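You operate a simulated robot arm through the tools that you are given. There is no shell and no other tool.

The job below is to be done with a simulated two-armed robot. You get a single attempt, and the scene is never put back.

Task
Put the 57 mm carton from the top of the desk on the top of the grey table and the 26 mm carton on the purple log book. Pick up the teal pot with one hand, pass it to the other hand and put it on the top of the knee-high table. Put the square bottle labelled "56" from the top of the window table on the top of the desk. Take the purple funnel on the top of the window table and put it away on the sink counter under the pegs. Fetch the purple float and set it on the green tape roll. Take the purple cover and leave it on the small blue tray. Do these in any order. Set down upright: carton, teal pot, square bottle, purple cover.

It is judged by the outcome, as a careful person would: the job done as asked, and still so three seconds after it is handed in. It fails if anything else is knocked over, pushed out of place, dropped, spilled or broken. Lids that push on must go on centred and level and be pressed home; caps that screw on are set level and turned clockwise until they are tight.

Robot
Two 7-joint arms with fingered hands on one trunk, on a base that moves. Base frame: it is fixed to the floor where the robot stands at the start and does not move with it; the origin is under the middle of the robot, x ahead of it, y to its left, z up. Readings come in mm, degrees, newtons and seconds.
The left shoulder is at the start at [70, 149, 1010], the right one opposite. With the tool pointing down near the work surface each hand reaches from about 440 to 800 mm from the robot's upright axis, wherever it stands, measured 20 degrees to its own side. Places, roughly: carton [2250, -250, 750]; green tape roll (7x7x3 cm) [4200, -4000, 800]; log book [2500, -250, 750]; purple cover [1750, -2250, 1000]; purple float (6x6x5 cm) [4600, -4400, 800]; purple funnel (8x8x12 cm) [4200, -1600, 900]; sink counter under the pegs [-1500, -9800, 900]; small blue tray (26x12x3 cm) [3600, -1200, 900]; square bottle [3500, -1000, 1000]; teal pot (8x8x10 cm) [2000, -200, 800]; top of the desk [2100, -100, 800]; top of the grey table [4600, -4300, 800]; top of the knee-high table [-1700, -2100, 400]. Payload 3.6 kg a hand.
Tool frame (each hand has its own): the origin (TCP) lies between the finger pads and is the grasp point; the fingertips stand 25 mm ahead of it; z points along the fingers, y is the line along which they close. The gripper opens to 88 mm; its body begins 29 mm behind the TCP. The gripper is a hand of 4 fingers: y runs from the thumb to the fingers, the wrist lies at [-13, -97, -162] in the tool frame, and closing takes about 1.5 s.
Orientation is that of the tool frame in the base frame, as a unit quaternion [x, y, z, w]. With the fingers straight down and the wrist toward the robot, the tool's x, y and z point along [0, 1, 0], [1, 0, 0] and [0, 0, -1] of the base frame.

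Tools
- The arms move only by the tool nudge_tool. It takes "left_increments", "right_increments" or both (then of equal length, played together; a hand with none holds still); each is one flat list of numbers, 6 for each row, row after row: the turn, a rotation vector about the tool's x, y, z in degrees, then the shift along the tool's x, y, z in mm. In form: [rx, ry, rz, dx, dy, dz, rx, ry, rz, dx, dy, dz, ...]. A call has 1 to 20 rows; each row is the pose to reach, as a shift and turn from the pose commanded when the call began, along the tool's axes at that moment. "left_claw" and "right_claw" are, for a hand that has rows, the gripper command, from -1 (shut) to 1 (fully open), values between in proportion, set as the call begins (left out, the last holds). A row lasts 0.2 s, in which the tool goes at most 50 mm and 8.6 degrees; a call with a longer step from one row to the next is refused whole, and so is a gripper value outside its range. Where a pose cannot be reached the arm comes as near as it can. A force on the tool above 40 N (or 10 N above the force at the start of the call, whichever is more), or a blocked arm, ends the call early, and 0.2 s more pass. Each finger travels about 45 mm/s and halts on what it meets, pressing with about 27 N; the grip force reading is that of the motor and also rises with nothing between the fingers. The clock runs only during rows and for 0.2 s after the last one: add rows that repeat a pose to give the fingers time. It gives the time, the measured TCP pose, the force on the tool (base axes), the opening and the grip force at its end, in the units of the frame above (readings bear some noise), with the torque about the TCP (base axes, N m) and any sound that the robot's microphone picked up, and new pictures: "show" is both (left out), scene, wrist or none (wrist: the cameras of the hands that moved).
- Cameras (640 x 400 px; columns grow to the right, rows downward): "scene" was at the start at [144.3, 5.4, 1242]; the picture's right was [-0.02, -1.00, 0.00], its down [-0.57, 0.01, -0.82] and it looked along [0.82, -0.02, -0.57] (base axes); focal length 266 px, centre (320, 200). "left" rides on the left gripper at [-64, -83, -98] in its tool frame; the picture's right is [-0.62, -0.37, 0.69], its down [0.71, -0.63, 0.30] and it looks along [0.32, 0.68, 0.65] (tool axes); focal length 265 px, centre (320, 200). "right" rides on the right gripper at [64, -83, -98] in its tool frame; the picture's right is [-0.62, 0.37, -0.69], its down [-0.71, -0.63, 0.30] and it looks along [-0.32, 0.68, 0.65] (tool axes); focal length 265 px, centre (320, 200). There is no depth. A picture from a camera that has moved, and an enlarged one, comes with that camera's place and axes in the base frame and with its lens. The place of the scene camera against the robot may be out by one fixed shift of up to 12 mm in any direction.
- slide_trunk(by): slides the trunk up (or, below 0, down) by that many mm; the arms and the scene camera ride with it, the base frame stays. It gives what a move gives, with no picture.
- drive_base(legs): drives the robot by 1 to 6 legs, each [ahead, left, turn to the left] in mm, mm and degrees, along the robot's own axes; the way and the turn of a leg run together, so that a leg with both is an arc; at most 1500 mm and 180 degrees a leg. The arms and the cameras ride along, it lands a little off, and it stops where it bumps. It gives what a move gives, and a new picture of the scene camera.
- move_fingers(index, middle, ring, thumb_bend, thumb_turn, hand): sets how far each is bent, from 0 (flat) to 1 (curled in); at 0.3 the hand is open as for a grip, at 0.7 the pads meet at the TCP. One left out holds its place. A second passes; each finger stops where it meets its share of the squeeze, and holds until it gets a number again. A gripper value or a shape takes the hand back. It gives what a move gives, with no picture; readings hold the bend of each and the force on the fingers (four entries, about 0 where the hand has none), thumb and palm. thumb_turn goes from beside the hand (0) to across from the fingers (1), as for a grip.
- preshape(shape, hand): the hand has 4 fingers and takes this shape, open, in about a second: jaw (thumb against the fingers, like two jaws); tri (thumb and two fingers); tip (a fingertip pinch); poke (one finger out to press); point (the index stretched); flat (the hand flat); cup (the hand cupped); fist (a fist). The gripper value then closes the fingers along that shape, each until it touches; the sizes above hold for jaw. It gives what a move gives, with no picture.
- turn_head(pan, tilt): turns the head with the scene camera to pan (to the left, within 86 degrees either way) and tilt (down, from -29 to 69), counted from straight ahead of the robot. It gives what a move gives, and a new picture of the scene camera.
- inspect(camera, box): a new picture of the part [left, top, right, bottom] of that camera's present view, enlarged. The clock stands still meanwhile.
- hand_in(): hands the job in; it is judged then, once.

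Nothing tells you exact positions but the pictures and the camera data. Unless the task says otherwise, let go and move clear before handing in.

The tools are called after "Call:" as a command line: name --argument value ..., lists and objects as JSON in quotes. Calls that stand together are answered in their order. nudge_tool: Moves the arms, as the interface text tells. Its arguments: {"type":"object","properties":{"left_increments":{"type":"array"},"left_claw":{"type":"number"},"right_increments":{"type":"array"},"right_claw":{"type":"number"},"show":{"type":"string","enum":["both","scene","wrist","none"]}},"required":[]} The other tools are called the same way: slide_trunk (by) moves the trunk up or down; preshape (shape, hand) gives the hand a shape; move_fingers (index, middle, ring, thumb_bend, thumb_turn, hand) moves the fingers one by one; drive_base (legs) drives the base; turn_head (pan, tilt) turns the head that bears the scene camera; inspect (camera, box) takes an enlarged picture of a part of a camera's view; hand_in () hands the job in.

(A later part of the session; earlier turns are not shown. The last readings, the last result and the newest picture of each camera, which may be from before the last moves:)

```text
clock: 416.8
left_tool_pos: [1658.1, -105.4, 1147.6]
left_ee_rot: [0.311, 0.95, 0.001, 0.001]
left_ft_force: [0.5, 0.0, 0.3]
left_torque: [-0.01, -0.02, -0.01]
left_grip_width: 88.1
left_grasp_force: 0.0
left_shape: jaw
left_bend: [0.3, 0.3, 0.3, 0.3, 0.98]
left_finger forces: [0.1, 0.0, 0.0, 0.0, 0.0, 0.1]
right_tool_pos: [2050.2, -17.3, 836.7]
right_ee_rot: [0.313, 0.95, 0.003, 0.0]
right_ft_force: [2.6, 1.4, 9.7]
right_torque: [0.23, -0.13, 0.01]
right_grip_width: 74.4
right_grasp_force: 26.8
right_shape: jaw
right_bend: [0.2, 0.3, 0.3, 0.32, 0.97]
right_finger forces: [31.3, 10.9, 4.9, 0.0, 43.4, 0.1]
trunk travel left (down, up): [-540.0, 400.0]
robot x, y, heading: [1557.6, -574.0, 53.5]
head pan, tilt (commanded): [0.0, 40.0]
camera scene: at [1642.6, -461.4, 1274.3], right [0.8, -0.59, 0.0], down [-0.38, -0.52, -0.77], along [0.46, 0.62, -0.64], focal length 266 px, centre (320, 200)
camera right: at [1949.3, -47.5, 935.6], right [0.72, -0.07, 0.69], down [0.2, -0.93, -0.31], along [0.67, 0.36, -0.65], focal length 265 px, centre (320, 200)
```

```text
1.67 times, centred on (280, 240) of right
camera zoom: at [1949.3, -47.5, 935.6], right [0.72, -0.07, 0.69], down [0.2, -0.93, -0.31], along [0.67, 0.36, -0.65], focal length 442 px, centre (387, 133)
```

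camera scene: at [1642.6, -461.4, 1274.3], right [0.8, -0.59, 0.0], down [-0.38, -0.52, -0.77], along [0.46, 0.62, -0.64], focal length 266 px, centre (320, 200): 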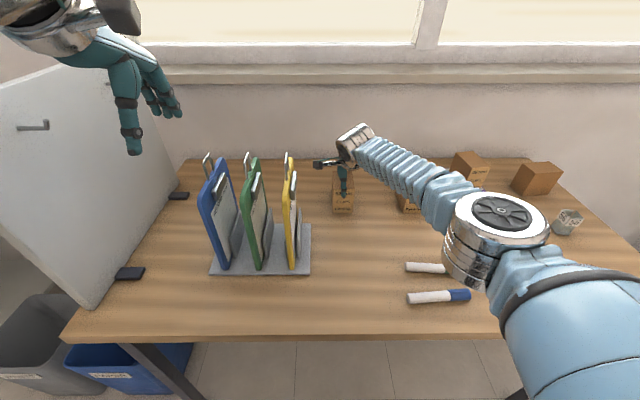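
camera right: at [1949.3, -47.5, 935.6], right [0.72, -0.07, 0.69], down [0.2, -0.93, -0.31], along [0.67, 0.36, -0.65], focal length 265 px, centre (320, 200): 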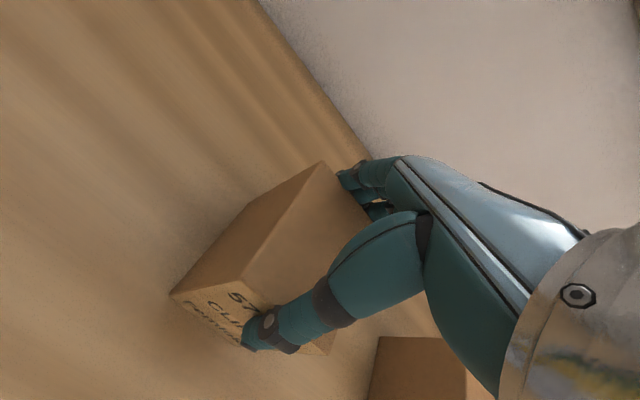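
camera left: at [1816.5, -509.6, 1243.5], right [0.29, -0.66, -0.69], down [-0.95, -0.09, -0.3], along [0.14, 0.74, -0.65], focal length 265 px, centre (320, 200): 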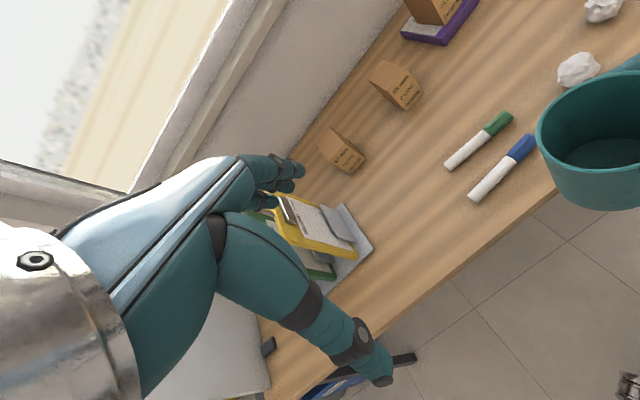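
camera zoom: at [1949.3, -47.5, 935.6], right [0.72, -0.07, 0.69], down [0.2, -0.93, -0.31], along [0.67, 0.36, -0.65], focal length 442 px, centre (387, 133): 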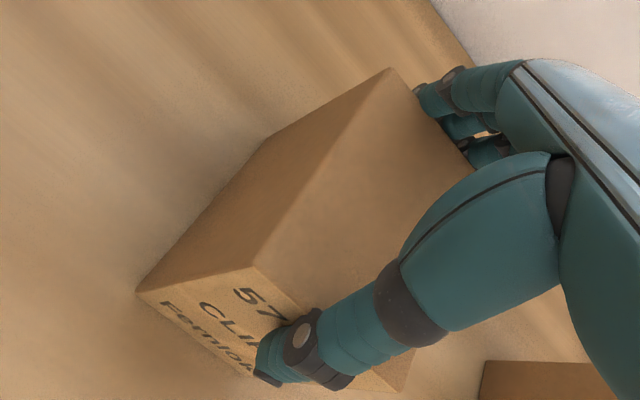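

The grip is a wedge on the flared fingers, not safe for carrying. I use it only to slide the carton on the desk to an open spot nearer me (right of the clip-boards), where the other hand can grasp it across its width.

Call:
nudge_tool --right_increments '[0, 0, 0, 0, 3, -3, 0, 0, 0, -11, -16, -3, 0, 0, 0, -22, -35, -3, 0, 0, 0, -33, -54, -3, 0, 0, 0, -44, -73, -3, 0, 0, 0, -55, -92, -3, 0, 0, 0, -66, -111, -3, 0, 0, 0, -77, -130, -3, 0, 0, 0, -88, -148, -3, 0, 0, 0, -88, -148, -3]' --show "both"

Call:
inspect --camera "scene" --box '[280, 130, 480, 280]'

```text
clock: 419.0
left_tool_pos: [1657.7, -103.2, 1145.4]
left_ee_rot: [0.312, 0.95, -0.001, 0.0]
left_ft_force: [-0.2, -0.4, -0.9]
left_torque: [-0.03, -0.02, 0.0]
left_grip_width: 88.2
left_grasp_force: 0.2
left_shape: jaw
left_bend: [0.3, 0.3, 0.3, 0.3, 0.98]
left_finger forces: [0.0, 0.1, 0.0, 0.1, 0.0, 0.1]
right_tool_pos: [2032.6, -188.7, 838.4]
right_ee_rot: [0.312, 0.95, 0.001, 0.001]
right_ft_force: [0.2, 0.0, -0.3]
right_torque: [0.0, 0.0, 0.03]
right_grip_width: 74.3
right_grasp_force: 26.0
right_shape: jaw
right_bend: [0.21, 0.3, 0.3, 0.33, 0.97]
right_finger forces: [28.4, 10.0, 4.3, 0.1, 41.9, 0.0]
trunk travel left (down, up): [-540.0, 400.0]
robot x, y, heading: [1560.0, -571.4, 53.5]
head pan, tilt (commanded): [0.0, 40.0]
camera scene: at [1643.5, -459.3, 1274.0], right [0.8, -0.59, 0.0], down [-0.38, -0.52, -0.77], along [0.45, 0.62, -0.64], focal length 266 px, centre (320, 200)
camera right: at [1932.6, -217.6, 937.4], right [0.72, -0.07, 0.69], down [0.2, -0.93, -0.31], along [0.67, 0.36, -0.65], focal length 265 px, centre (320, 200)
```

scene: 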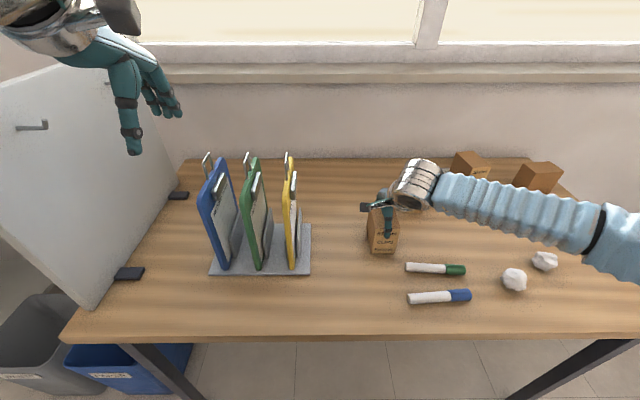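
right: 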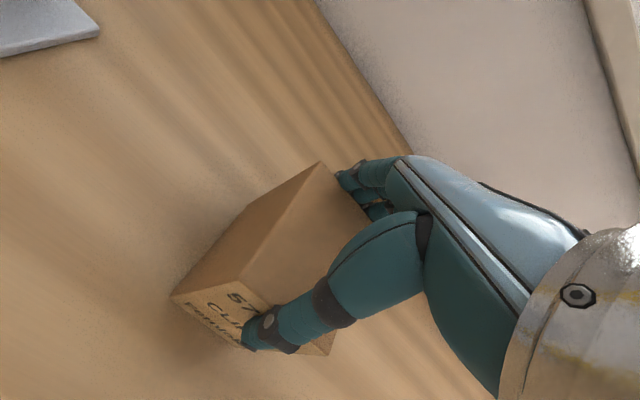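

```text
2.67 times, centred on (380, 205) of scene
camera zoom: at [1643.5, -459.3, 1274.0], right [0.8, -0.59, 0.0], down [-0.38, -0.52, -0.77], along [0.45, 0.62, -0.64], focal length 709 px, centre (160, 187)
```

zoom: 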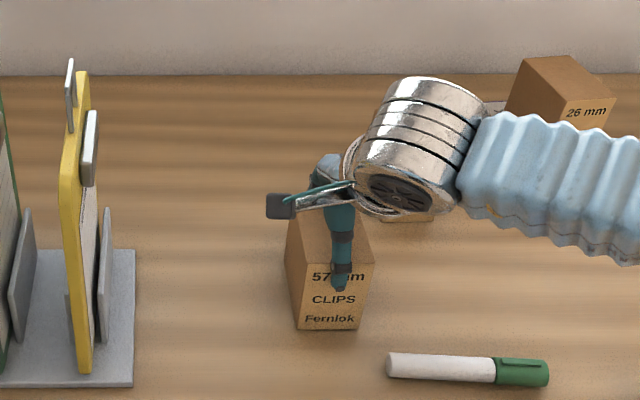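

The carton slid to about (2035,-188) with open space around. I release it, lift the right hand away to the right, and shift the base right so the left hand can take it.

Call:
move_fingers --hand "right" --index 0.1 --middle 0.1 --ring 0.1 --thumb_bend 0.05

Call:
nudge_tool --right_increments '[0, 0, 0, 0, 0, -15, 0, 0, 0, 0, 0, -40, 0, 0, 0, 0, 0, -80, 0, 0, 0, 0, 0, -120, 0, 0, 0, 0, 0, -160, 0, 0, 0, -40, -10, -190, 0, 0, 0, -85, -20, -200, 0, 0, 0, -130, -30, -210, 0, 0, 0, -170, -40, -220, 0, 0, 0, -170, -40, -220]' --show "none"

Call:
drive_base --legs '[[30, -290, 0]]'

Call:
inspect --camera "scene" --box '[100, 130, 340, 280]'

```text
clock: 420.0
left_tool_pos: [1657.5, -103.5, 1145.6]
left_ee_rot: [0.312, 0.95, 0.0, 0.0]
left_ft_force: [0.0, 1.0, -0.6]
left_torque: [0.0, 0.01, -0.01]
left_grip_width: 88.1
left_grasp_force: 0.0
left_shape: jaw
left_bend: [0.3, 0.3, 0.3, 0.3, 0.98]
left_finger forces: [0.0, 0.0, 0.1, 0.0, 0.0, 0.0]
right_tool_pos: [2032.2, -189.2, 839.4]
right_ee_rot: [0.312, 0.95, 0.001, 0.001]
right_ft_force: [-0.3, 0.1, 0.0]
right_torque: [-0.02, 0.01, -0.01]
right_grip_width: 121.0
right_grasp_force: 0.1
right_shape: fingers
right_bend: [0.1, 0.1, 0.1, 0.05, 1.0]
right_finger forces: [0.0, 0.0, 0.0, 0.0, 0.0, 0.0]
trunk travel left (down, up): [-540.0, 400.0]
robot x, y, heading: [1559.7, -575.4, 53.6]
head pan, tilt (commanded): [0.0, 40.0]
```

```text
refused: row 6 steps farther than a row can; nothing moved
```

```text
clock: 424.3
left_tool_pos: [1906.5, -251.0, 1146.2]
left_ee_rot: [0.31, 0.951, 0.0, 0.001]
left_ft_force: [-0.1, -0.5, 1.0]
left_torque: [0.01, 0.0, 0.03]
left_grip_width: 88.1
left_grasp_force: 0.1
left_shape: jaw
left_bend: [0.3, 0.3, 0.3, 0.3, 0.98]
left_finger forces: [0.0, 0.1, 0.1, 0.0, 0.0, 0.1]
right_tool_pos: [2281.1, -336.4, 839.9]
right_ee_rot: [0.312, 0.95, 0.002, 0.0]
right_ft_force: [0.3, -0.4, 0.1]
right_torque: [0.01, -0.03, 0.03]
right_grip_width: 121.2
right_grasp_force: 0.0
right_shape: fingers
right_bend: [0.1, 0.1, 0.1, 0.05, 1.0]
right_finger forces: [0.1, 0.0, 0.1, 0.0, 0.0, 0.0]
trunk travel left (down, up): [-540.0, 400.0]
robot x, y, heading: [1808.3, -723.6, 53.2]
head pan, tilt (commanded): [0.0, 40.0]
camera scene: at [1894.3, -608.2, 1274.2], right [0.81, -0.59, 0.0], down [-0.38, -0.52, -0.77], along [0.45, 0.62, -0.64], focal length 266 px, centre (320, 200)
```

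scene: 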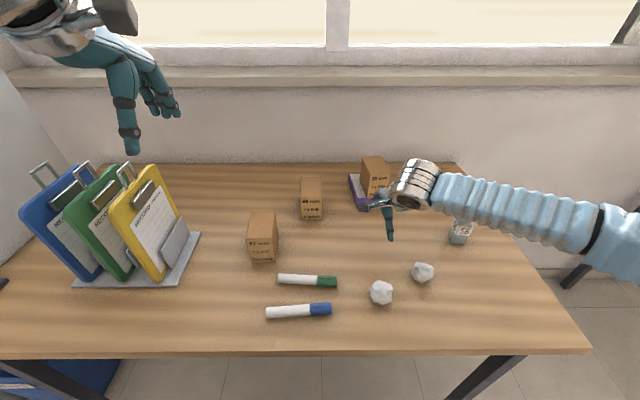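

```text
2.67 times, centred on (220, 205) of scene
camera zoom: at [1894.3, -608.2, 1274.2], right [0.81, -0.59, 0.0], down [-0.38, -0.52, -0.77], along [0.45, 0.62, -0.64], focal length 709 px, centre (587, 187)
```

zoom: 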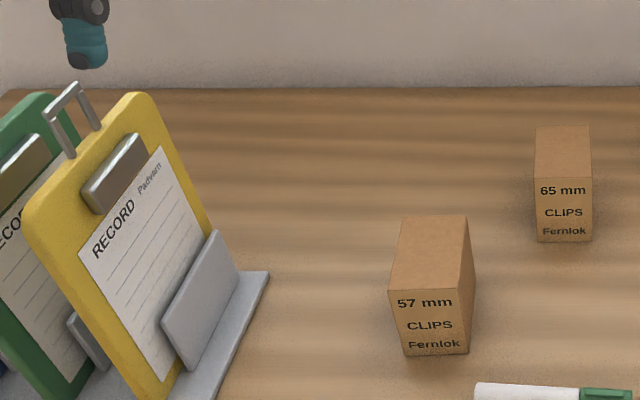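

The arm call had been refused, so the base moved with the right hand still low — luckily it slid off sideways without touching anything: the 57 mm carton stands at (2042,-190) and the 65 mm carton is unmoved. I now raise the right hand properly before anything else.

Call:
nudge_tool --right_increments '[0, 0, 0, 0, 0, -40, 0, 0, 0, 0, 0, -80, 0, 0, 0, 0, 0, -120, 0, 0, 0, 0, 0, -160, 0, 0, 0, 0, 0, -200, 0, 0, 0, -20, -40, -200, 0, 0, 0, -40, -80, -200, 0, 0, 0, -60, -120, -200, 0, 0, 0, -60, -120, -200]' --right_claw 1 --show "scene"

```text
clock: 426.3
left_tool_pos: [1906.4, -249.7, 1144.1]
left_ee_rot: [0.311, 0.95, 0.0, 0.0]
left_ft_force: [0.0, -0.9, 0.1]
left_torque: [0.05, -0.04, -0.02]
left_grip_width: 87.9
left_grasp_force: 0.0
left_shape: jaw
left_bend: [0.3, 0.3, 0.3, 0.3, 0.98]
left_finger forces: [0.0, 0.0, 0.0, 0.1, 0.1, 0.1]
right_tool_pos: [2259.0, -470.7, 1041.1]
right_ee_rot: [0.311, 0.95, 0.0, 0.0]
right_ft_force: [0.0, 0.0, -0.2]
right_torque: [-0.01, -0.01, 0.01]
right_grip_width: 88.0
right_grasp_force: 0.2
right_shape: jaw
right_bend: [0.3, 0.3, 0.3, 0.3, 0.98]
right_finger forces: [0.1, 0.0, 0.0, 0.0, 0.0, 0.0]
trunk travel left (down, up): [-540.0, 400.0]
robot x, y, heading: [1807.4, -722.8, 53.6]
head pan, tilt (commanded): [0.0, 40.0]
camera scene: at [1894.8, -606.4, 1274.0], right [0.81, -0.59, 0.0], down [-0.38, -0.52, -0.77], along [0.45, 0.62, -0.64], focal length 266 px, centre (320, 200)
```

scene: 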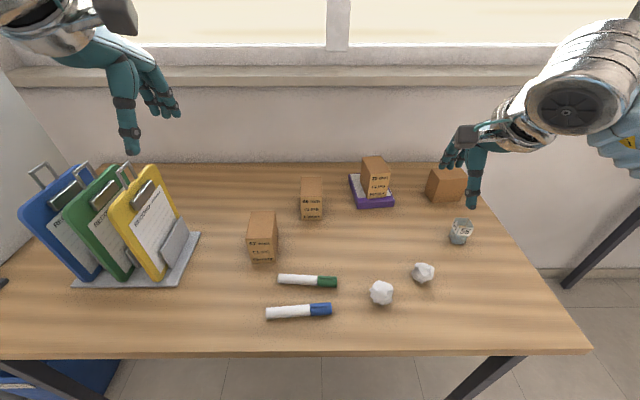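

Everything is in place. Now I turn the left hand 90° clockwise (wrist to the left) and move it toward the 57 mm carton.

Call:
nudge_tool --left_increments '[0, 0, 8.2, -4.5, 7.3, 3.6, 0, 0, 16.4, -9, 14.6, 7.2, 0, 0, 24.6, -13.5, 21.9, 10.8, 0, 0, 32.8, -18, 29.2, 14.4, 0, 0, 41, -22.5, 36.5, 18, 0, 0, 49.2, -27, 43.8, 21.6, 0, 0, 57.4, -31.5, 51.1, 25.2, 0, 0, 65.6, -36, 58.4, 28.8, 0, 0, 73.8, -40.5, 65.7, 32.4, 0, 0, 82, -45, 73, 36, 0, 0, 90, -49.5, 80, 40, 0, 0, 90, -49.5, 80, 40]' --left_claw 1 --show "both"

```text
clock: 428.9
left_tool_pos: [1993.1, -215.4, 1105.4]
left_ee_rot: [0.892, 0.452, 0.001, -0.001]
left_ft_force: [-0.8, 0.4, -0.2]
left_torque: [0.01, 0.02, 0.02]
left_grip_width: 87.9
left_grasp_force: 0.1
left_shape: jaw
left_bend: [0.3, 0.3, 0.3, 0.3, 0.98]
left_finger forces: [0.0, 0.0, 0.1, 0.1, 0.1, 0.1]
right_tool_pos: [2257.4, -470.7, 1043.4]
right_ee_rot: [0.311, 0.95, 0.002, 0.0]
right_ft_force: [0.3, -0.2, 0.1]
right_torque: [-0.01, -0.01, -0.02]
right_grip_width: 88.0
right_grasp_force: 0.0
right_shape: jaw
right_bend: [0.3, 0.3, 0.3, 0.3, 0.98]
right_finger forces: [0.0, 0.0, 0.0, 0.0, 0.1, 0.0]
trunk travel left (down, up): [-540.0, 400.0]
robot x, y, heading: [1805.2, -722.3, 53.6]
head pan, tilt (commanded): [0.0, 40.0]
camera scene: at [1893.7, -607.5, 1274.2], right [0.81, -0.59, 0.0], down [-0.38, -0.52, -0.77], along [0.45, 0.62, -0.64], focal length 266 px, centre (320, 200)
camera left: at [1886.9, -217.3, 1204.6], right [-0.66, -0.28, -0.69], down [-0.08, 0.95, -0.3], along [0.74, -0.14, -0.65], focal length 265 px, centre (320, 200)
```

scene: 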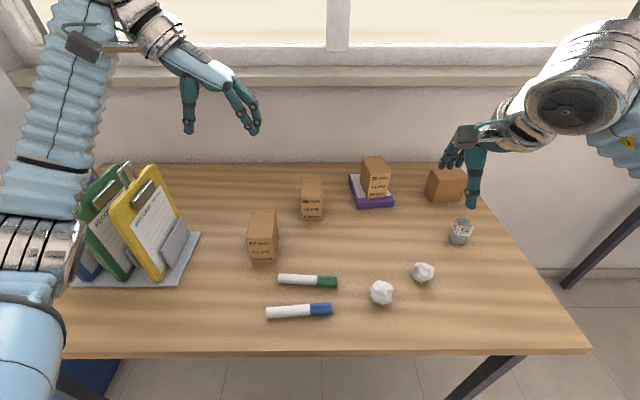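
left: 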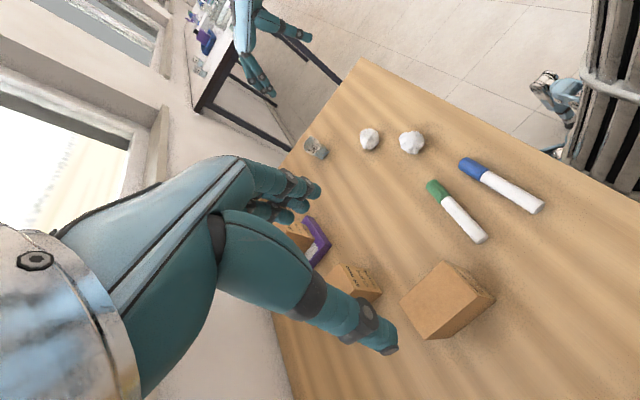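

Call:
nudge_tool --left_increments '[0, 0, 0, 12, 6, 42, 0, 0, 0, 24, 12, 84, 0, 0, 0, 37, 18, 126, 0, 0, 0, 49, 24, 168, 0, 0, 0, 49, 24, 168]' --show "both"

Call:
inspect --camera "left" --box '[220, 150, 460, 370]'

```text
clock: 430.1
left_tool_pos: [2040.8, -187.0, 937.1]
left_ee_rot: [0.892, 0.452, 0.0, 0.0]
left_ft_force: [0.7, 0.0, 0.2]
left_torque: [0.04, 0.03, -0.01]
left_grip_width: 88.0
left_grasp_force: 0.1
left_shape: jaw
left_bend: [0.3, 0.3, 0.3, 0.3, 0.98]
left_finger forces: [0.0, 0.0, 0.0, 0.1, 0.0, 0.1]
right_tool_pos: [2258.2, -472.2, 1041.2]
right_ee_rot: [0.312, 0.95, 0.002, 0.0]
right_ft_force: [1.1, -0.3, 0.2]
right_torque: [0.01, 0.02, 0.0]
right_grip_width: 88.1
right_grasp_force: 0.1
right_shape: jaw
right_bend: [0.3, 0.3, 0.3, 0.3, 0.98]
right_finger forces: [0.1, 0.0, 0.0, 0.0, 0.0, 0.0]
trunk travel left (down, up): [-540.0, 400.0]
robot x, y, heading: [1811.0, -723.7, 53.4]
head pan, tilt (commanded): [0.0, 40.0]
camera scene: at [1893.8, -608.2, 1274.2], right [0.81, -0.59, 0.0], down [-0.38, -0.52, -0.77], along [0.45, 0.62, -0.64], focal length 266 px, centre (320, 200)
camera left: at [1934.8, -189.2, 1035.4], right [-0.66, -0.28, -0.69], down [-0.09, 0.95, -0.3], along [0.74, -0.14, -0.65], focal length 265 px, centre (320, 200)
```

scene: 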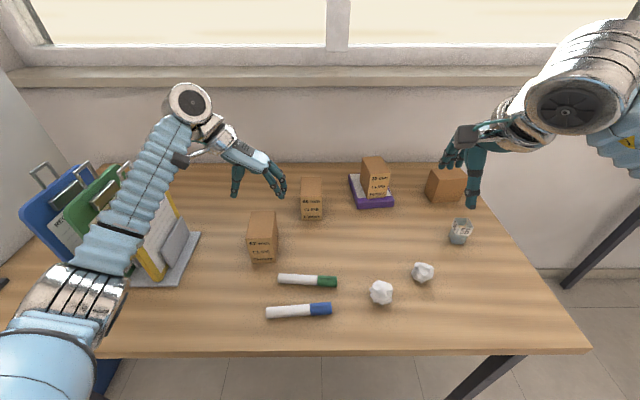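
left: 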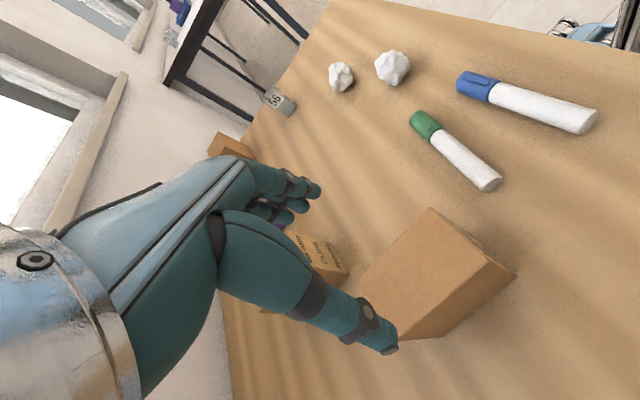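

```text
1.82 times, centred on (340, 260) of left
camera zoom: at [1934.8, -189.2, 1035.4], right [-0.66, -0.28, -0.69], down [-0.09, 0.95, -0.3], along [0.74, -0.14, -0.65], focal length 483 px, centre (284, 91)
```

zoom: 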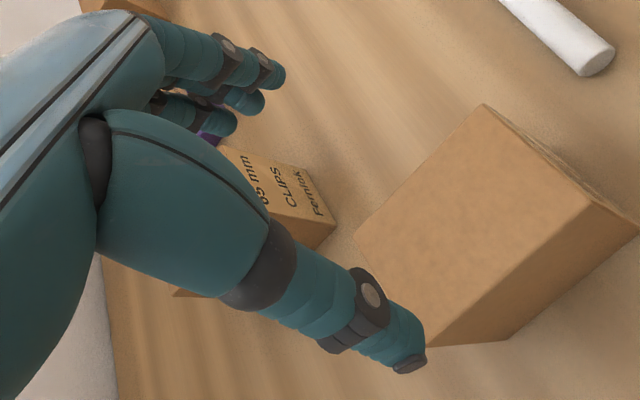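

Wrist view puts the carton's centre at (2033,-187). I correct by 6 mm and descend around it.

Call:
nudge_tool --left_increments '[0, 0, 0, -4.5, -6, 10, 0, 0, 0, -4.5, -6, 45, 0, 0, 0, -4.5, -6, 80, 0, 0, 0, -4.5, -6, 105, 0, 0, 0, -4.5, -6, 117, 0, 0, 0, -4.5, -6, 117]' --show "both"

Call:
inspect --camera "scene" --box '[140, 140, 340, 280]'

```text
clock: 431.5
left_tool_pos: [2033.4, -189.2, 821.9]
left_ee_rot: [0.892, 0.452, 0.001, 0.0]
left_ft_force: [0.3, 0.1, 0.8]
left_torque: [-0.03, 0.01, 0.01]
left_grip_width: 88.1
left_grasp_force: 0.1
left_shape: jaw
left_bend: [0.3, 0.3, 0.3, 0.3, 0.98]
left_finger forces: [0.4, 0.0, 0.1, 0.0, 0.0, 0.1]
right_tool_pos: [2258.0, -471.8, 1041.5]
right_ee_rot: [0.312, 0.95, 0.0, 0.0]
right_ft_force: [-1.0, 0.5, -0.7]
right_torque: [-0.02, 0.01, 0.03]
right_grip_width: 88.0
right_grasp_force: 0.1
right_shape: jaw
right_bend: [0.3, 0.3, 0.3, 0.3, 0.98]
right_finger forces: [0.1, 0.1, 0.0, 0.0, 0.0, 0.0]
trunk travel left (down, up): [-540.0, 400.0]
robot x, y, heading: [1806.4, -722.3, 53.4]
head pan, tilt (commanded): [0.0, 40.0]
camera scene: at [1894.3, -607.5, 1274.1], right [0.81, -0.59, 0.0], down [-0.38, -0.52, -0.77], along [0.45, 0.62, -0.64], focal length 266 px, centre (320, 200)
camera left: at [1927.6, -190.5, 919.3], right [-0.66, -0.28, -0.69], down [-0.09, 0.95, -0.3], along [0.74, -0.14, -0.65], focal length 265 px, centre (320, 200)
```

scene: 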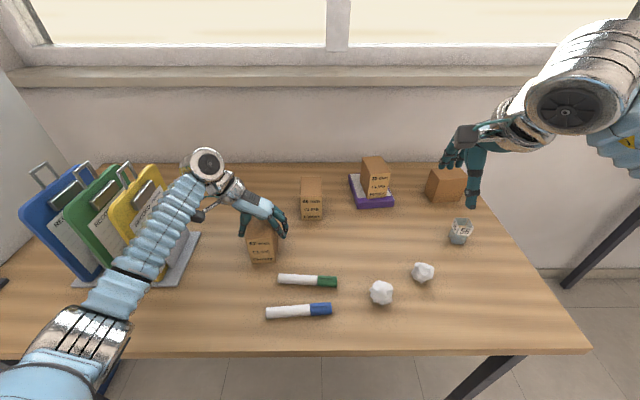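
left: 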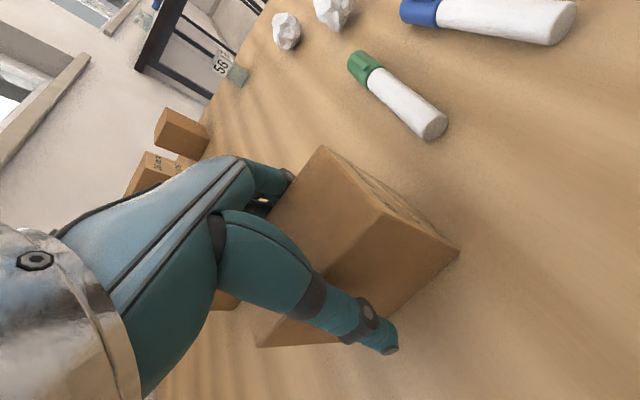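

```text
2.86 times, centred on (240, 210) of scene
camera zoom: at [1894.3, -607.5, 1274.1], right [0.81, -0.59, 0.0], down [-0.38, -0.52, -0.77], along [0.45, 0.62, -0.64], focal length 760 px, centre (549, 171)
```

zoom: 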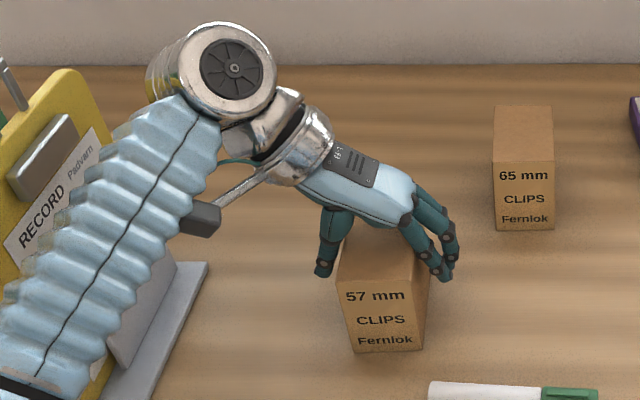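

The hand straddles the carton cleanly. I close and check the grip before lifting.

Call:
nudge_tool --left_increments '[0, 0, 0, 0, 0, 0, 0, 0, 0, 0, 0, 0, 0, 0, 0, 0, 0, 0, 0, 0, 0, 0, 0, 0, 0, 0, 0, 0, 0, 0, 0, 0, 0, 0, 0, 0, 0, 0, 0, 0, 0, 0, 0, 0, 0, 0, 0, 0]' --left_claw -1 --show "wrist"

```text
clock: 433.3
left_tool_pos: [2033.3, -188.6, 820.6]
left_ee_rot: [0.892, 0.452, 0.0, -0.001]
left_ft_force: [0.3, 0.0, -0.3]
left_torque: [0.0, 0.01, -0.05]
left_grip_width: 52.0
left_grasp_force: 27.1
left_shape: jaw
left_bend: [0.29, 0.41, 0.38, 0.65, 1.0]
left_finger forces: [13.9, 7.5, 3.3, 0.1, 24.6, 0.0]
right_tool_pos: [2259.1, -471.5, 1042.0]
right_ee_rot: [0.312, 0.95, 0.001, 0.0]
right_ft_force: [0.2, -0.3, -0.2]
right_torque: [0.0, 0.0, -0.04]
right_grip_width: 87.9
right_grasp_force: 0.1
right_shape: jaw
right_bend: [0.3, 0.3, 0.3, 0.3, 0.98]
right_finger forces: [0.0, 0.0, 0.0, 0.0, 0.0, 0.0]
trunk travel left (down, up): [-540.0, 400.0]
robot x, y, heading: [1808.0, -722.9, 53.6]
head pan, tilt (commanded): [0.0, 40.0]
camera left: at [1927.7, -190.2, 919.2], right [-0.66, -0.28, -0.69], down [-0.09, 0.95, -0.3], along [0.74, -0.14, -0.65], focal length 265 px, centre (320, 200)
```

left: 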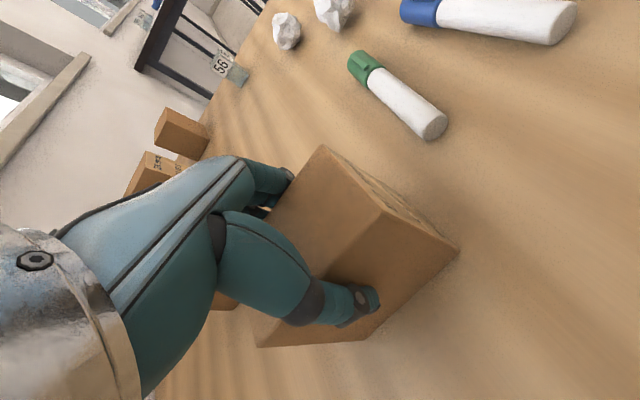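

Good grip (52 mm, 27 N). I lift straight up.

Call:
nudge_tool --left_increments '[0, 0, 0, 0, 0, -8, 0, 0, 0, 0, 0, -20, 0, 0, 0, 0, 0, -45, 0, 0, 0, 0, 0, -85, 0, 0, 0, 0, 0, -125, 0, 0, 0, 0, 0, -165, 0, 0, 0, 0, 0, -205, 0, 0, 0, 0, 0, -220, 0, 0, 0, 0, 0, -220]' --show "both"

```text
clock: 435.3
left_tool_pos: [2036.3, -188.8, 1041.2]
left_ee_rot: [0.892, 0.453, 0.0, 0.001]
left_ft_force: [0.7, -0.3, -2.5]
left_torque: [-0.02, 0.05, -0.02]
left_grip_width: 52.0
left_grasp_force: 26.9
left_shape: jaw
left_bend: [0.29, 0.41, 0.38, 0.65, 0.99]
left_finger forces: [14.0, 7.4, 3.4, 0.0, 24.6, 0.1]
right_tool_pos: [2258.0, -470.4, 1041.7]
right_ee_rot: [0.311, 0.95, 0.001, 0.001]
right_ft_force: [-0.4, 1.1, 1.3]
right_torque: [0.0, -0.02, 0.02]
right_grip_width: 88.1
right_grasp_force: 0.1
right_shape: jaw
right_bend: [0.3, 0.3, 0.3, 0.3, 0.98]
right_finger forces: [0.1, 0.1, 0.0, 0.0, 0.1, 0.0]
trunk travel left (down, up): [-540.0, 400.0]
robot x, y, heading: [1805.5, -723.4, 53.6]
head pan, tilt (commanded): [0.0, 40.0]
camera scene: at [1894.5, -607.0, 1274.0], right [0.81, -0.59, 0.0], down [-0.38, -0.52, -0.77], along [0.45, 0.62, -0.64], focal length 266 px, centre (320, 200)
camera left: at [1930.5, -190.3, 1139.4], right [-0.66, -0.28, -0.69], down [-0.09, 0.95, -0.3], along [0.74, -0.14, -0.65], focal length 265 px, centre (320, 200)
```

scene: 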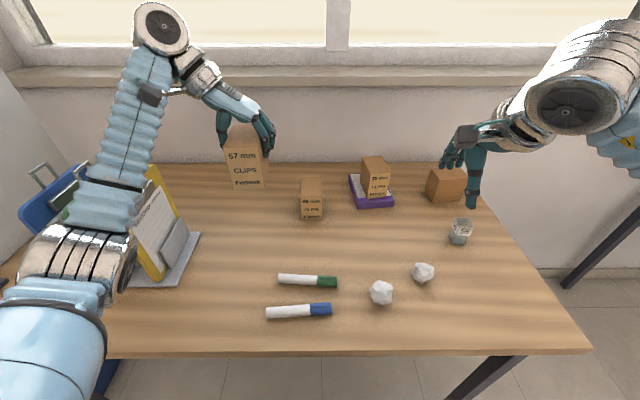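
left: 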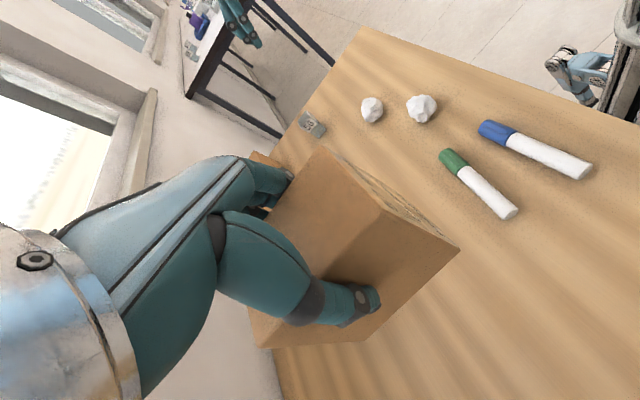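

The 57 mm carton hangs firmly in the left hand. I back out, turn along the aisle, and drive toward the grey table by the door.

Call:
drive_base --legs '[[-240, 0, 0], [0, 0, -90], [1300, 0, 0], [1300, 0, 0]]'

Call:
turn_head --pan -20 --tilt 20

```text
clock: 482.0
left_tool_pos: [4275.1, -2732.9, 1042.6]
left_ee_rot: [0.951, -0.308, 0.001, 0.0]
left_ft_force: [-1.1, -0.3, -2.1]
left_torque: [0.02, -0.01, 0.01]
left_grip_width: 51.7
left_grasp_force: 26.6
left_shape: jaw
left_bend: [0.29, 0.41, 0.39, 0.65, 0.99]
left_finger forces: [14.1, 7.4, 3.5, 0.0, 24.9, 0.1]
right_tool_pos: [3994.5, -2957.3, 1041.6]
right_ee_rot: [0.89, 0.455, 0.0, 0.0]
right_ft_force: [-0.2, -0.3, -0.4]
right_torque: [0.01, -0.04, -0.02]
right_grip_width: 87.9
right_grasp_force: 0.0
right_shape: jaw
right_bend: [0.3, 0.3, 0.3, 0.3, 0.98]
right_finger forces: [0.1, 0.0, 0.0, 0.0, 0.1, 0.0]
trunk travel left (down, up): [-540.0, 400.0]
robot x, y, heading: [3741.8, -2506.7, -36.1]
head pan, tilt (commanded): [0.0, 40.0]
camera scene: at [3855.0, -2580.0, 1274.2], right [-0.59, -0.81, 0.0], down [-0.52, 0.38, -0.77], along [0.62, -0.45, -0.64], focal length 266 px, centre (320, 200)
```

scene: 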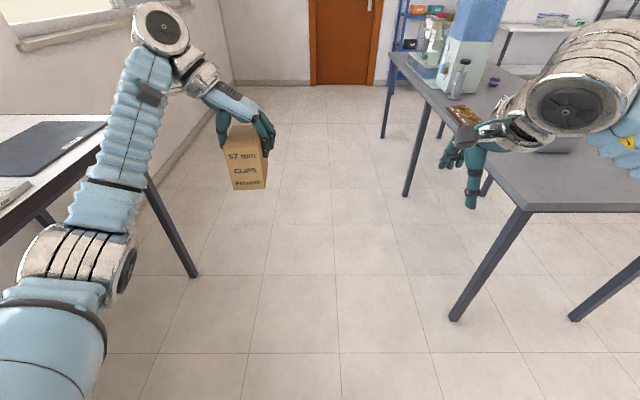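

```text
clock: 482.8
left_tool_pos: [4277.9, -2734.4, 1040.9]
left_ee_rot: [0.952, -0.307, 0.0, 0.0]
left_ft_force: [-0.1, -0.1, -2.7]
left_torque: [0.03, -0.02, 0.0]
left_grip_width: 51.8
left_grasp_force: 27.2
left_shape: jaw
left_bend: [0.29, 0.41, 0.39, 0.65, 0.99]
left_finger forces: [14.0, 7.4, 3.5, 0.0, 24.9, 0.0]
right_tool_pos: [3996.0, -2958.7, 1042.8]
right_ee_rot: [0.891, 0.453, 0.001, 0.001]
right_ft_force: [-0.4, -0.2, 0.7]
right_torque: [0.04, 0.05, 0.02]
right_grip_width: 87.9
right_grasp_force: 0.1
right_shape: jaw
right_bend: [0.3, 0.3, 0.3, 0.3, 0.98]
right_finger forces: [0.1, 0.1, 0.0, 0.0, 0.0, 0.0]
trunk travel left (down, up): [-540.0, 400.0]
robot x, y, heading: [3736.2, -2508.6, -35.8]
head pan, tilt (commanded): [-20.0, 20.0]
camera scene: at [3839.5, -2608.3, 1305.3], right [-0.83, -0.56, 0.0], down [-0.19, 0.28, -0.94], along [0.53, -0.78, -0.34], focal length 266 px, centre (320, 200)
```

scene: 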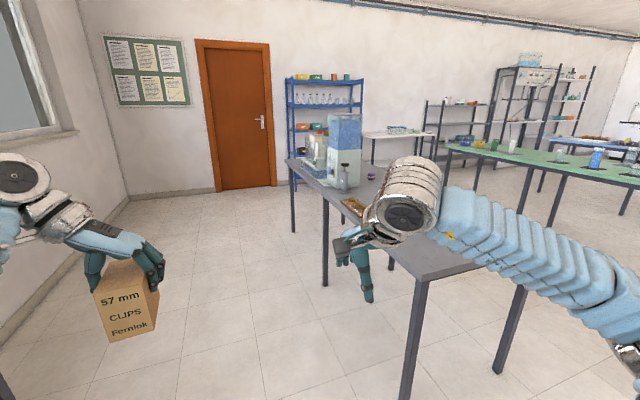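

The grey table lies ahead on the right (top z≈756, front edge w≈-400). I drive alongside it and turn to face it.

Call:
drive_base --legs '[[1080, 0, 0], [0, 0, -90]]'

Call:
turn_head --pan 0 --tilt 35

Call:
turn_head --pan 35 --tilt 30

```text
clock: 506.6
left_tool_pos: [4374.4, -3650.3, 1040.6]
left_ee_rot: [-0.454, 0.891, 0.0, 0.0]
left_ft_force: [0.6, -0.1, -2.7]
left_torque: [-0.01, 0.01, 0.03]
left_grip_width: 51.7
left_grasp_force: 26.6
left_shape: jaw
left_bend: [0.29, 0.41, 0.39, 0.65, 0.99]
left_finger forces: [14.1, 7.3, 3.5, 0.1, 25.0, 0.0]
right_tool_pos: [4150.7, -3368.9, 1041.7]
right_ee_rot: [0.951, -0.309, 0.0, 0.001]
right_ft_force: [-0.6, 0.9, 1.1]
right_torque: [-0.03, 0.01, 0.02]
right_grip_width: 87.9
right_grasp_force: 0.1
right_shape: jaw
right_bend: [0.3, 0.3, 0.3, 0.3, 0.98]
right_finger forces: [0.0, 0.0, 0.1, 0.0, 0.1, 0.0]
trunk travel left (down, up): [-540.0, 400.0]
robot x, y, heading: [4598.1, -3112.9, -126.2]
head pan, tilt (commanded): [-20.0, 20.0]
camera scene: at [4499.2, -3198.9, 1305.4], right [-0.56, 0.83, 0.0], down [0.28, 0.19, -0.94], along [-0.78, -0.52, -0.34], focal length 266 px, centre (320, 200)
```

scene: 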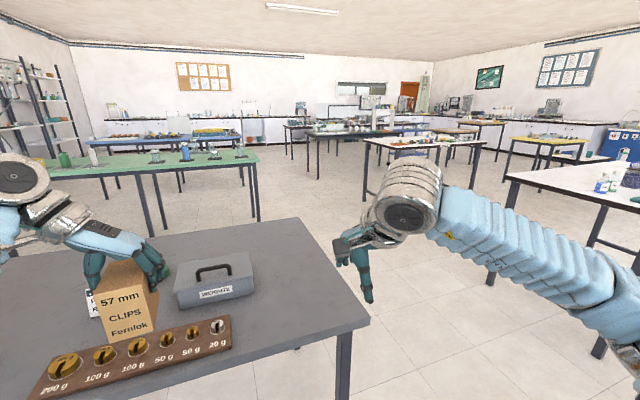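

```text
clock: 507.5
left_tool_pos: [4374.3, -3648.6, 1040.2]
left_ee_rot: [-0.455, 0.891, 0.0, 0.0]
left_ft_force: [-0.4, 0.6, -2.1]
left_torque: [-0.02, 0.02, 0.02]
left_grip_width: 51.7
left_grasp_force: 26.9
left_shape: jaw
left_bend: [0.29, 0.41, 0.39, 0.65, 0.99]
left_finger forces: [14.2, 7.4, 3.5, 0.0, 25.0, 0.0]
right_tool_pos: [4149.8, -3367.3, 1042.8]
right_ee_rot: [0.951, -0.309, 0.0, 0.001]
right_ft_force: [0.0, -0.3, 0.0]
right_torque: [-0.02, 0.01, 0.01]
right_grip_width: 88.0
right_grasp_force: 0.0
right_shape: jaw
right_bend: [0.3, 0.3, 0.3, 0.3, 0.98]
right_finger forces: [0.0, 0.0, 0.0, 0.0, 0.0, 0.1]
trunk travel left (down, up): [-540.0, 400.0]
robot x, y, heading: [4600.6, -3116.5, -126.0]
head pan, tilt (commanded): [0.0, 35.0]
camera scene: at [4524.8, -3217.3, 1281.7], right [-0.81, 0.59, 0.0], down [0.34, 0.46, -0.82], along [-0.48, -0.66, -0.57], focal length 266 px, centre (320, 200)
```

scene: 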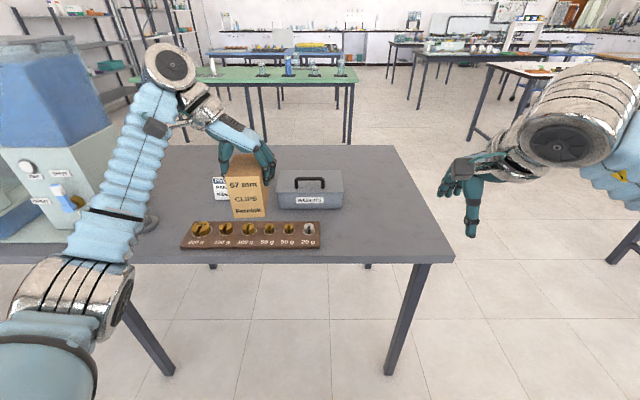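

```text
clock: 508.5
left_tool_pos: [4374.9, -3649.2, 1040.9]
left_ee_rot: [-0.455, 0.891, -0.001, 0.0]
left_ft_force: [-0.4, -0.2, -2.6]
left_torque: [-0.01, 0.01, -0.02]
left_grip_width: 51.8
left_grasp_force: 27.5
left_shape: jaw
left_bend: [0.29, 0.41, 0.39, 0.65, 0.99]
left_finger forces: [14.1, 7.4, 3.5, 0.0, 25.0, 0.1]
right_tool_pos: [4149.5, -3367.4, 1040.4]
right_ee_rot: [0.951, -0.309, -0.001, 0.001]
right_ft_force: [0.4, 0.2, 0.0]
right_torque: [0.02, -0.04, 0.01]
right_grip_width: 87.9
right_grasp_force: 0.0
right_shape: jaw
right_bend: [0.3, 0.3, 0.3, 0.3, 0.98]
right_finger forces: [0.0, 0.1, 0.0, 0.1, 0.0, 0.1]
trunk travel left (down, up): [-540.0, 400.0]
robot x, y, heading: [4599.1, -3113.8, -126.0]
head pan, tilt (commanded): [35.0, 30.0]
camera scene: at [4574.8, -3236.8, 1289.4], right [-1.0, 0.02, 0.0], down [0.01, 0.5, -0.87], along [-0.02, -0.87, -0.5], focal length 266 px, centre (320, 200)
```

scene: 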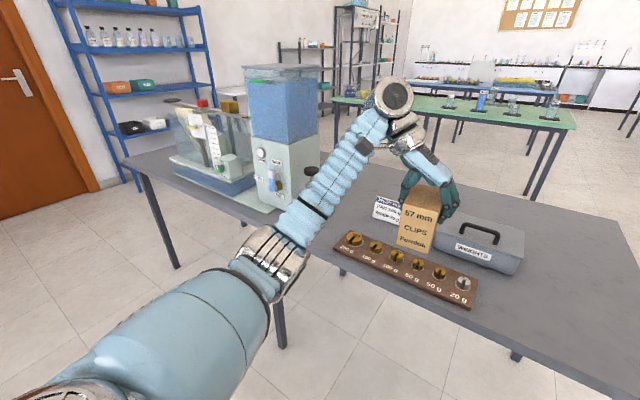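

The weights rack and box take the middle of the table; its right end (near s≈5330) is free. I shift right and forward so the carton hangs over that free part.

Call:
drive_base --legs '[[0, -350, 0], [210, 0, 0]]'

Call:
turn_head --pan 10 --tilt 45

```text
clock: 516.3
left_tool_pos: [3970.5, -3607.2, 1042.2]
left_ee_rot: [-0.455, 0.89, -0.001, 0.001]
left_ft_force: [-0.4, 0.0, -2.3]
left_torque: [0.01, -0.01, 0.0]
left_grip_width: 51.8
left_grasp_force: 26.8
left_shape: jaw
left_bend: [0.29, 0.41, 0.39, 0.65, 0.99]
left_finger forces: [14.1, 7.4, 3.6, 0.0, 25.0, 0.1]
right_tool_pos: [3745.4, -3326.4, 1041.9]
right_ee_rot: [0.951, -0.308, 0.001, 0.002]
right_ft_force: [0.4, 0.6, -0.2]
right_torque: [-0.01, -0.01, -0.01]
right_grip_width: 87.9
right_grasp_force: 0.0
right_shape: jaw
right_bend: [0.3, 0.3, 0.3, 0.3, 0.98]
right_finger forces: [0.0, 0.0, 0.0, 0.0, 0.1, 0.1]
trunk travel left (down, up): [-540.0, 400.0]
robot x, y, heading: [4190.7, -3071.1, -125.9]
head pan, tilt (commanded): [35.0, 30.0]
camera scene: at [4169.1, -3195.9, 1289.6], right [-1.0, 0.02, 0.0], down [0.01, 0.5, -0.87], along [-0.01, -0.87, -0.5], focal length 266 px, centre (320, 200)
```

scene: 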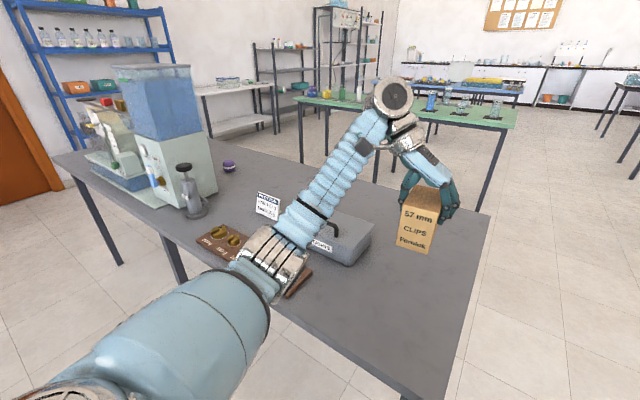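

```text
clock: 517.2
left_tool_pos: [3971.0, -3608.1, 1041.7]
left_ee_rot: [-0.456, 0.89, 0.0, -0.001]
left_ft_force: [0.1, 0.4, -3.1]
left_torque: [-0.06, 0.02, 0.02]
left_grip_width: 51.7
left_grasp_force: 26.9
left_shape: jaw
left_bend: [0.29, 0.41, 0.39, 0.65, 0.99]
left_finger forces: [14.1, 7.4, 3.4, 0.1, 25.0, 0.0]
right_tool_pos: [3745.8, -3327.6, 1042.3]
right_ee_rot: [0.951, -0.308, 0.0, 0.001]
right_ft_force: [-0.4, -0.4, 0.2]
right_torque: [0.0, 0.0, 0.01]
right_grip_width: 88.0
right_grasp_force: 0.0
right_shape: jaw
right_bend: [0.3, 0.3, 0.3, 0.3, 0.98]
right_finger forces: [0.0, 0.1, 0.0, 0.1, 0.0, 0.1]
trunk travel left (down, up): [-540.0, 400.0]
robot x, y, heading: [4191.5, -3075.3, -126.0]
head pan, tilt (commanded): [10.0, 45.0]
camera scene: at [4135.7, -3180.1, 1266.8], right [-0.9, 0.44, 0.0], down [0.31, 0.64, -0.71], along [-0.31, -0.64, -0.71], focal length 266 px, centre (320, 200)
```

scene: 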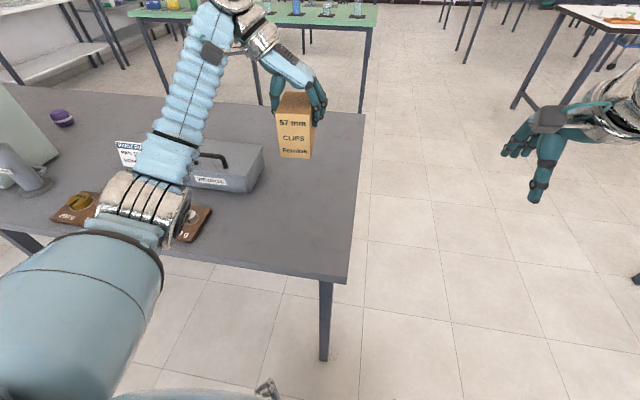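

The carton hangs over the free right end of the grey table. I lower it to just above the surface.

Call:
nudge_tool --left_increments '[0, 0, 0, 0, 0, 40, 0, 0, 0, 0, 0, 80, 0, 0, 0, 0, 0, 120, 0, 0, 0, 0, 0, 155, 0, 0, 0, 0, 0, 185, 0, 0, 0, 0, 0, 185]' --show "both"

Call:
inspect --camera "scene" --box '[180, 80, 380, 230]'

```text
clock: 518.6
left_tool_pos: [3971.8, -3602.3, 854.5]
left_ee_rot: [-0.456, 0.89, 0.0, 0.0]
left_ft_force: [0.1, 0.2, -2.6]
left_torque: [-0.02, 0.0, -0.01]
left_grip_width: 51.5
left_grasp_force: 27.3
left_shape: jaw
left_bend: [0.29, 0.41, 0.39, 0.65, 0.99]
left_finger forces: [14.2, 7.4, 3.4, 0.1, 25.1, 0.0]
right_tool_pos: [3746.9, -3327.5, 1041.6]
right_ee_rot: [0.952, -0.307, 0.0, 0.001]
right_ft_force: [-0.1, -0.1, 0.3]
right_torque: [0.01, 0.0, 0.02]
right_grip_width: 87.8
right_grasp_force: 0.0
right_shape: jaw
right_bend: [0.3, 0.3, 0.3, 0.3, 0.98]
right_finger forces: [0.0, 0.0, 0.1, 0.0, 0.1, 0.0]
trunk travel left (down, up): [-540.0, 400.0]
robot x, y, heading: [4190.1, -3073.2, -126.0]
head pan, tilt (commanded): [10.0, 45.0]
camera scene: at [4135.3, -3179.7, 1266.8], right [-0.9, 0.44, 0.0], down [0.31, 0.64, -0.71], along [-0.31, -0.64, -0.71], focal length 266 px, centre (320, 200)
camera left: at [4075.9, -3598.7, 952.0], right [0.66, 0.29, -0.69], down [0.09, -0.95, -0.3], along [-0.74, 0.14, -0.65], focal length 265 px, centre (320, 200)
```

scene: 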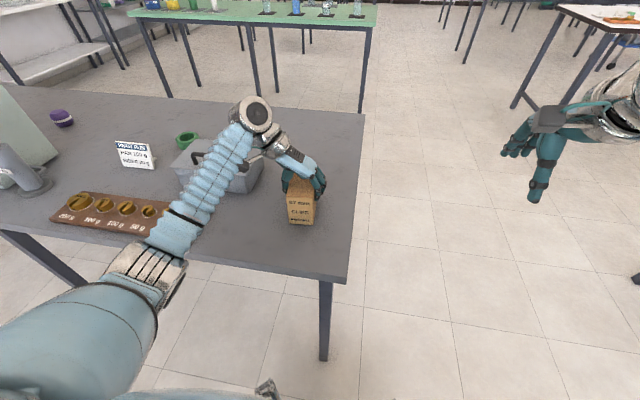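
left: 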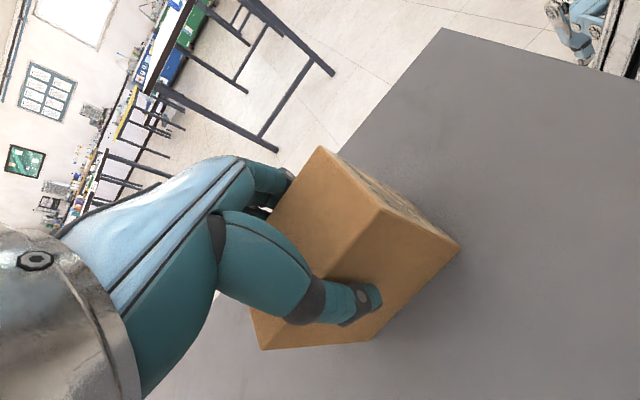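

```text
2.67 times, centred on (280, 155) of scene
camera zoom: at [4135.3, -3179.7, 1266.8], right [-0.9, 0.44, 0.0], down [0.31, 0.64, -0.71], along [-0.31, -0.64, -0.71], focal length 709 px, centre (427, 320)
```

zoom: 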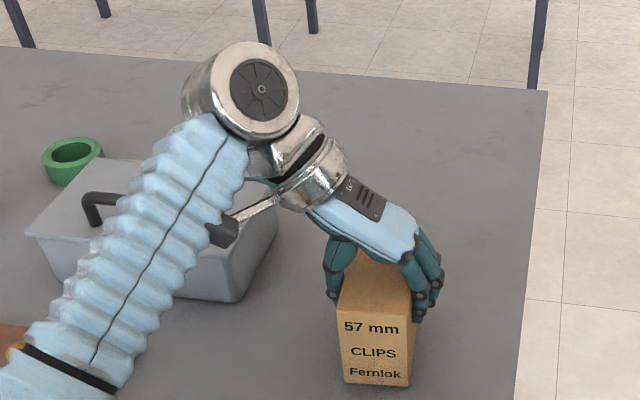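

The green tape roll is now visible behind the weights box. I lower the carton in small steps.

Call:
nudge_tool --left_increments '[0, 0, 0, 0, 0, 6, 0, 0, 0, 0, 0, 12, 0, 0, 0, 0, 0, 18, 0, 0, 0, 0, 0, 18]' --show "none"

Call:
nudge_tool --left_increments '[0, 0, 0, 0, 0, 3, 0, 0, 0, 0, 0, 6, 0, 0, 0, 0, 0, 6]' --show "none"

Call:
nudge_tool --left_increments '[0, 0, 0, 0, 0, 2, 0, 0, 0, 0, 0, 4, 0, 0, 0, 0, 0, 4]' --show "none"

```text
clock: 519.6
left_tool_pos: [3967.9, -3606.8, 849.7]
left_ee_rot: [-0.455, 0.89, 0.001, -0.015]
left_ft_force: [2.6, 3.1, 24.6]
left_torque: [0.0, -0.23, -0.03]
left_grip_width: 51.3
left_grasp_force: 26.8
left_shape: jaw
left_bend: [0.74, 0.41, 0.39, 0.66, 0.98]
left_finger forces: [16.8, 7.4, 3.2, 0.0, 27.2, 0.0]
right_tool_pos: [3747.2, -3325.7, 1042.9]
right_ee_rot: [0.951, -0.308, 0.0, 0.002]
right_ft_force: [-1.5, 0.5, -0.1]
right_torque: [0.01, 0.0, 0.01]
right_grip_width: 87.9
right_grasp_force: 0.1
right_shape: jaw
right_bend: [0.3, 0.3, 0.3, 0.3, 0.98]
right_finger forces: [0.0, 0.0, 0.0, 0.0, 0.0, 0.0]
trunk travel left (down, up): [-540.0, 400.0]
robot x, y, heading: [4191.3, -3077.0, -126.1]
head pan, tilt (commanded): [10.0, 45.0]
stopped in row 4 (left hand): the force on the tool passed its limit at 42 N (the readings are from after the stop); the commanded pose is now the measured one
```

```text
clock: 520.2
left_tool_pos: [3967.2, -3608.1, 850.9]
left_ee_rot: [-0.455, 0.89, 0.0, -0.02]
left_ft_force: [3.2, 5.1, 19.3]
left_torque: [-0.01, -0.33, -0.06]
left_grip_width: 51.0
left_grasp_force: 26.9
left_shape: jaw
left_bend: [0.74, 0.41, 0.4, 0.66, 0.98]
left_finger forces: [16.5, 7.0, 3.3, 0.0, 27.2, 0.1]
right_tool_pos: [3746.3, -3326.4, 1041.8]
right_ee_rot: [0.951, -0.309, 0.0, 0.003]
right_ft_force: [-0.1, 0.0, -1.0]
right_torque: [0.03, -0.01, -0.04]
right_grip_width: 87.9
right_grasp_force: 0.1
right_shape: jaw
right_bend: [0.3, 0.3, 0.3, 0.3, 0.98]
right_finger forces: [0.0, 0.0, 0.0, 0.1, 0.0, 0.0]
trunk travel left (down, up): [-540.0, 400.0]
robot x, y, heading: [4190.9, -3070.2, -125.9]
head pan, tilt (commanded): [10.0, 45.0]
stopped in row 3 (left hand): the force on the tool passed its limit at 40 N (the readings are from after the stop); the commanded pose is now the measured one
```

```text
clock: 521.0
left_tool_pos: [3967.6, -3607.0, 848.8]
left_ee_rot: [-0.456, 0.889, -0.002, -0.023]
left_ft_force: [1.7, -1.9, 37.4]
left_torque: [-0.14, -0.27, 0.08]
left_grip_width: 51.3
left_grasp_force: 26.5
left_shape: jaw
left_bend: [0.74, 0.41, 0.4, 0.66, 0.98]
left_finger forces: [16.1, 7.7, 3.7, 0.0, 29.5, 0.0]
right_tool_pos: [3749.2, -3322.7, 1043.9]
right_ee_rot: [0.952, -0.307, 0.0, 0.004]
right_ft_force: [-0.2, -0.7, -0.6]
right_torque: [0.01, 0.0, 0.01]
right_grip_width: 88.0
right_grasp_force: 0.0
right_shape: jaw
right_bend: [0.3, 0.3, 0.3, 0.3, 0.98]
right_finger forces: [0.1, 0.0, 0.0, 0.1, 0.1, 0.1]
trunk travel left (down, up): [-540.0, 400.0]
robot x, y, heading: [4193.1, -3073.3, -125.6]
head pan, tilt (commanded): [10.0, 45.0]
```

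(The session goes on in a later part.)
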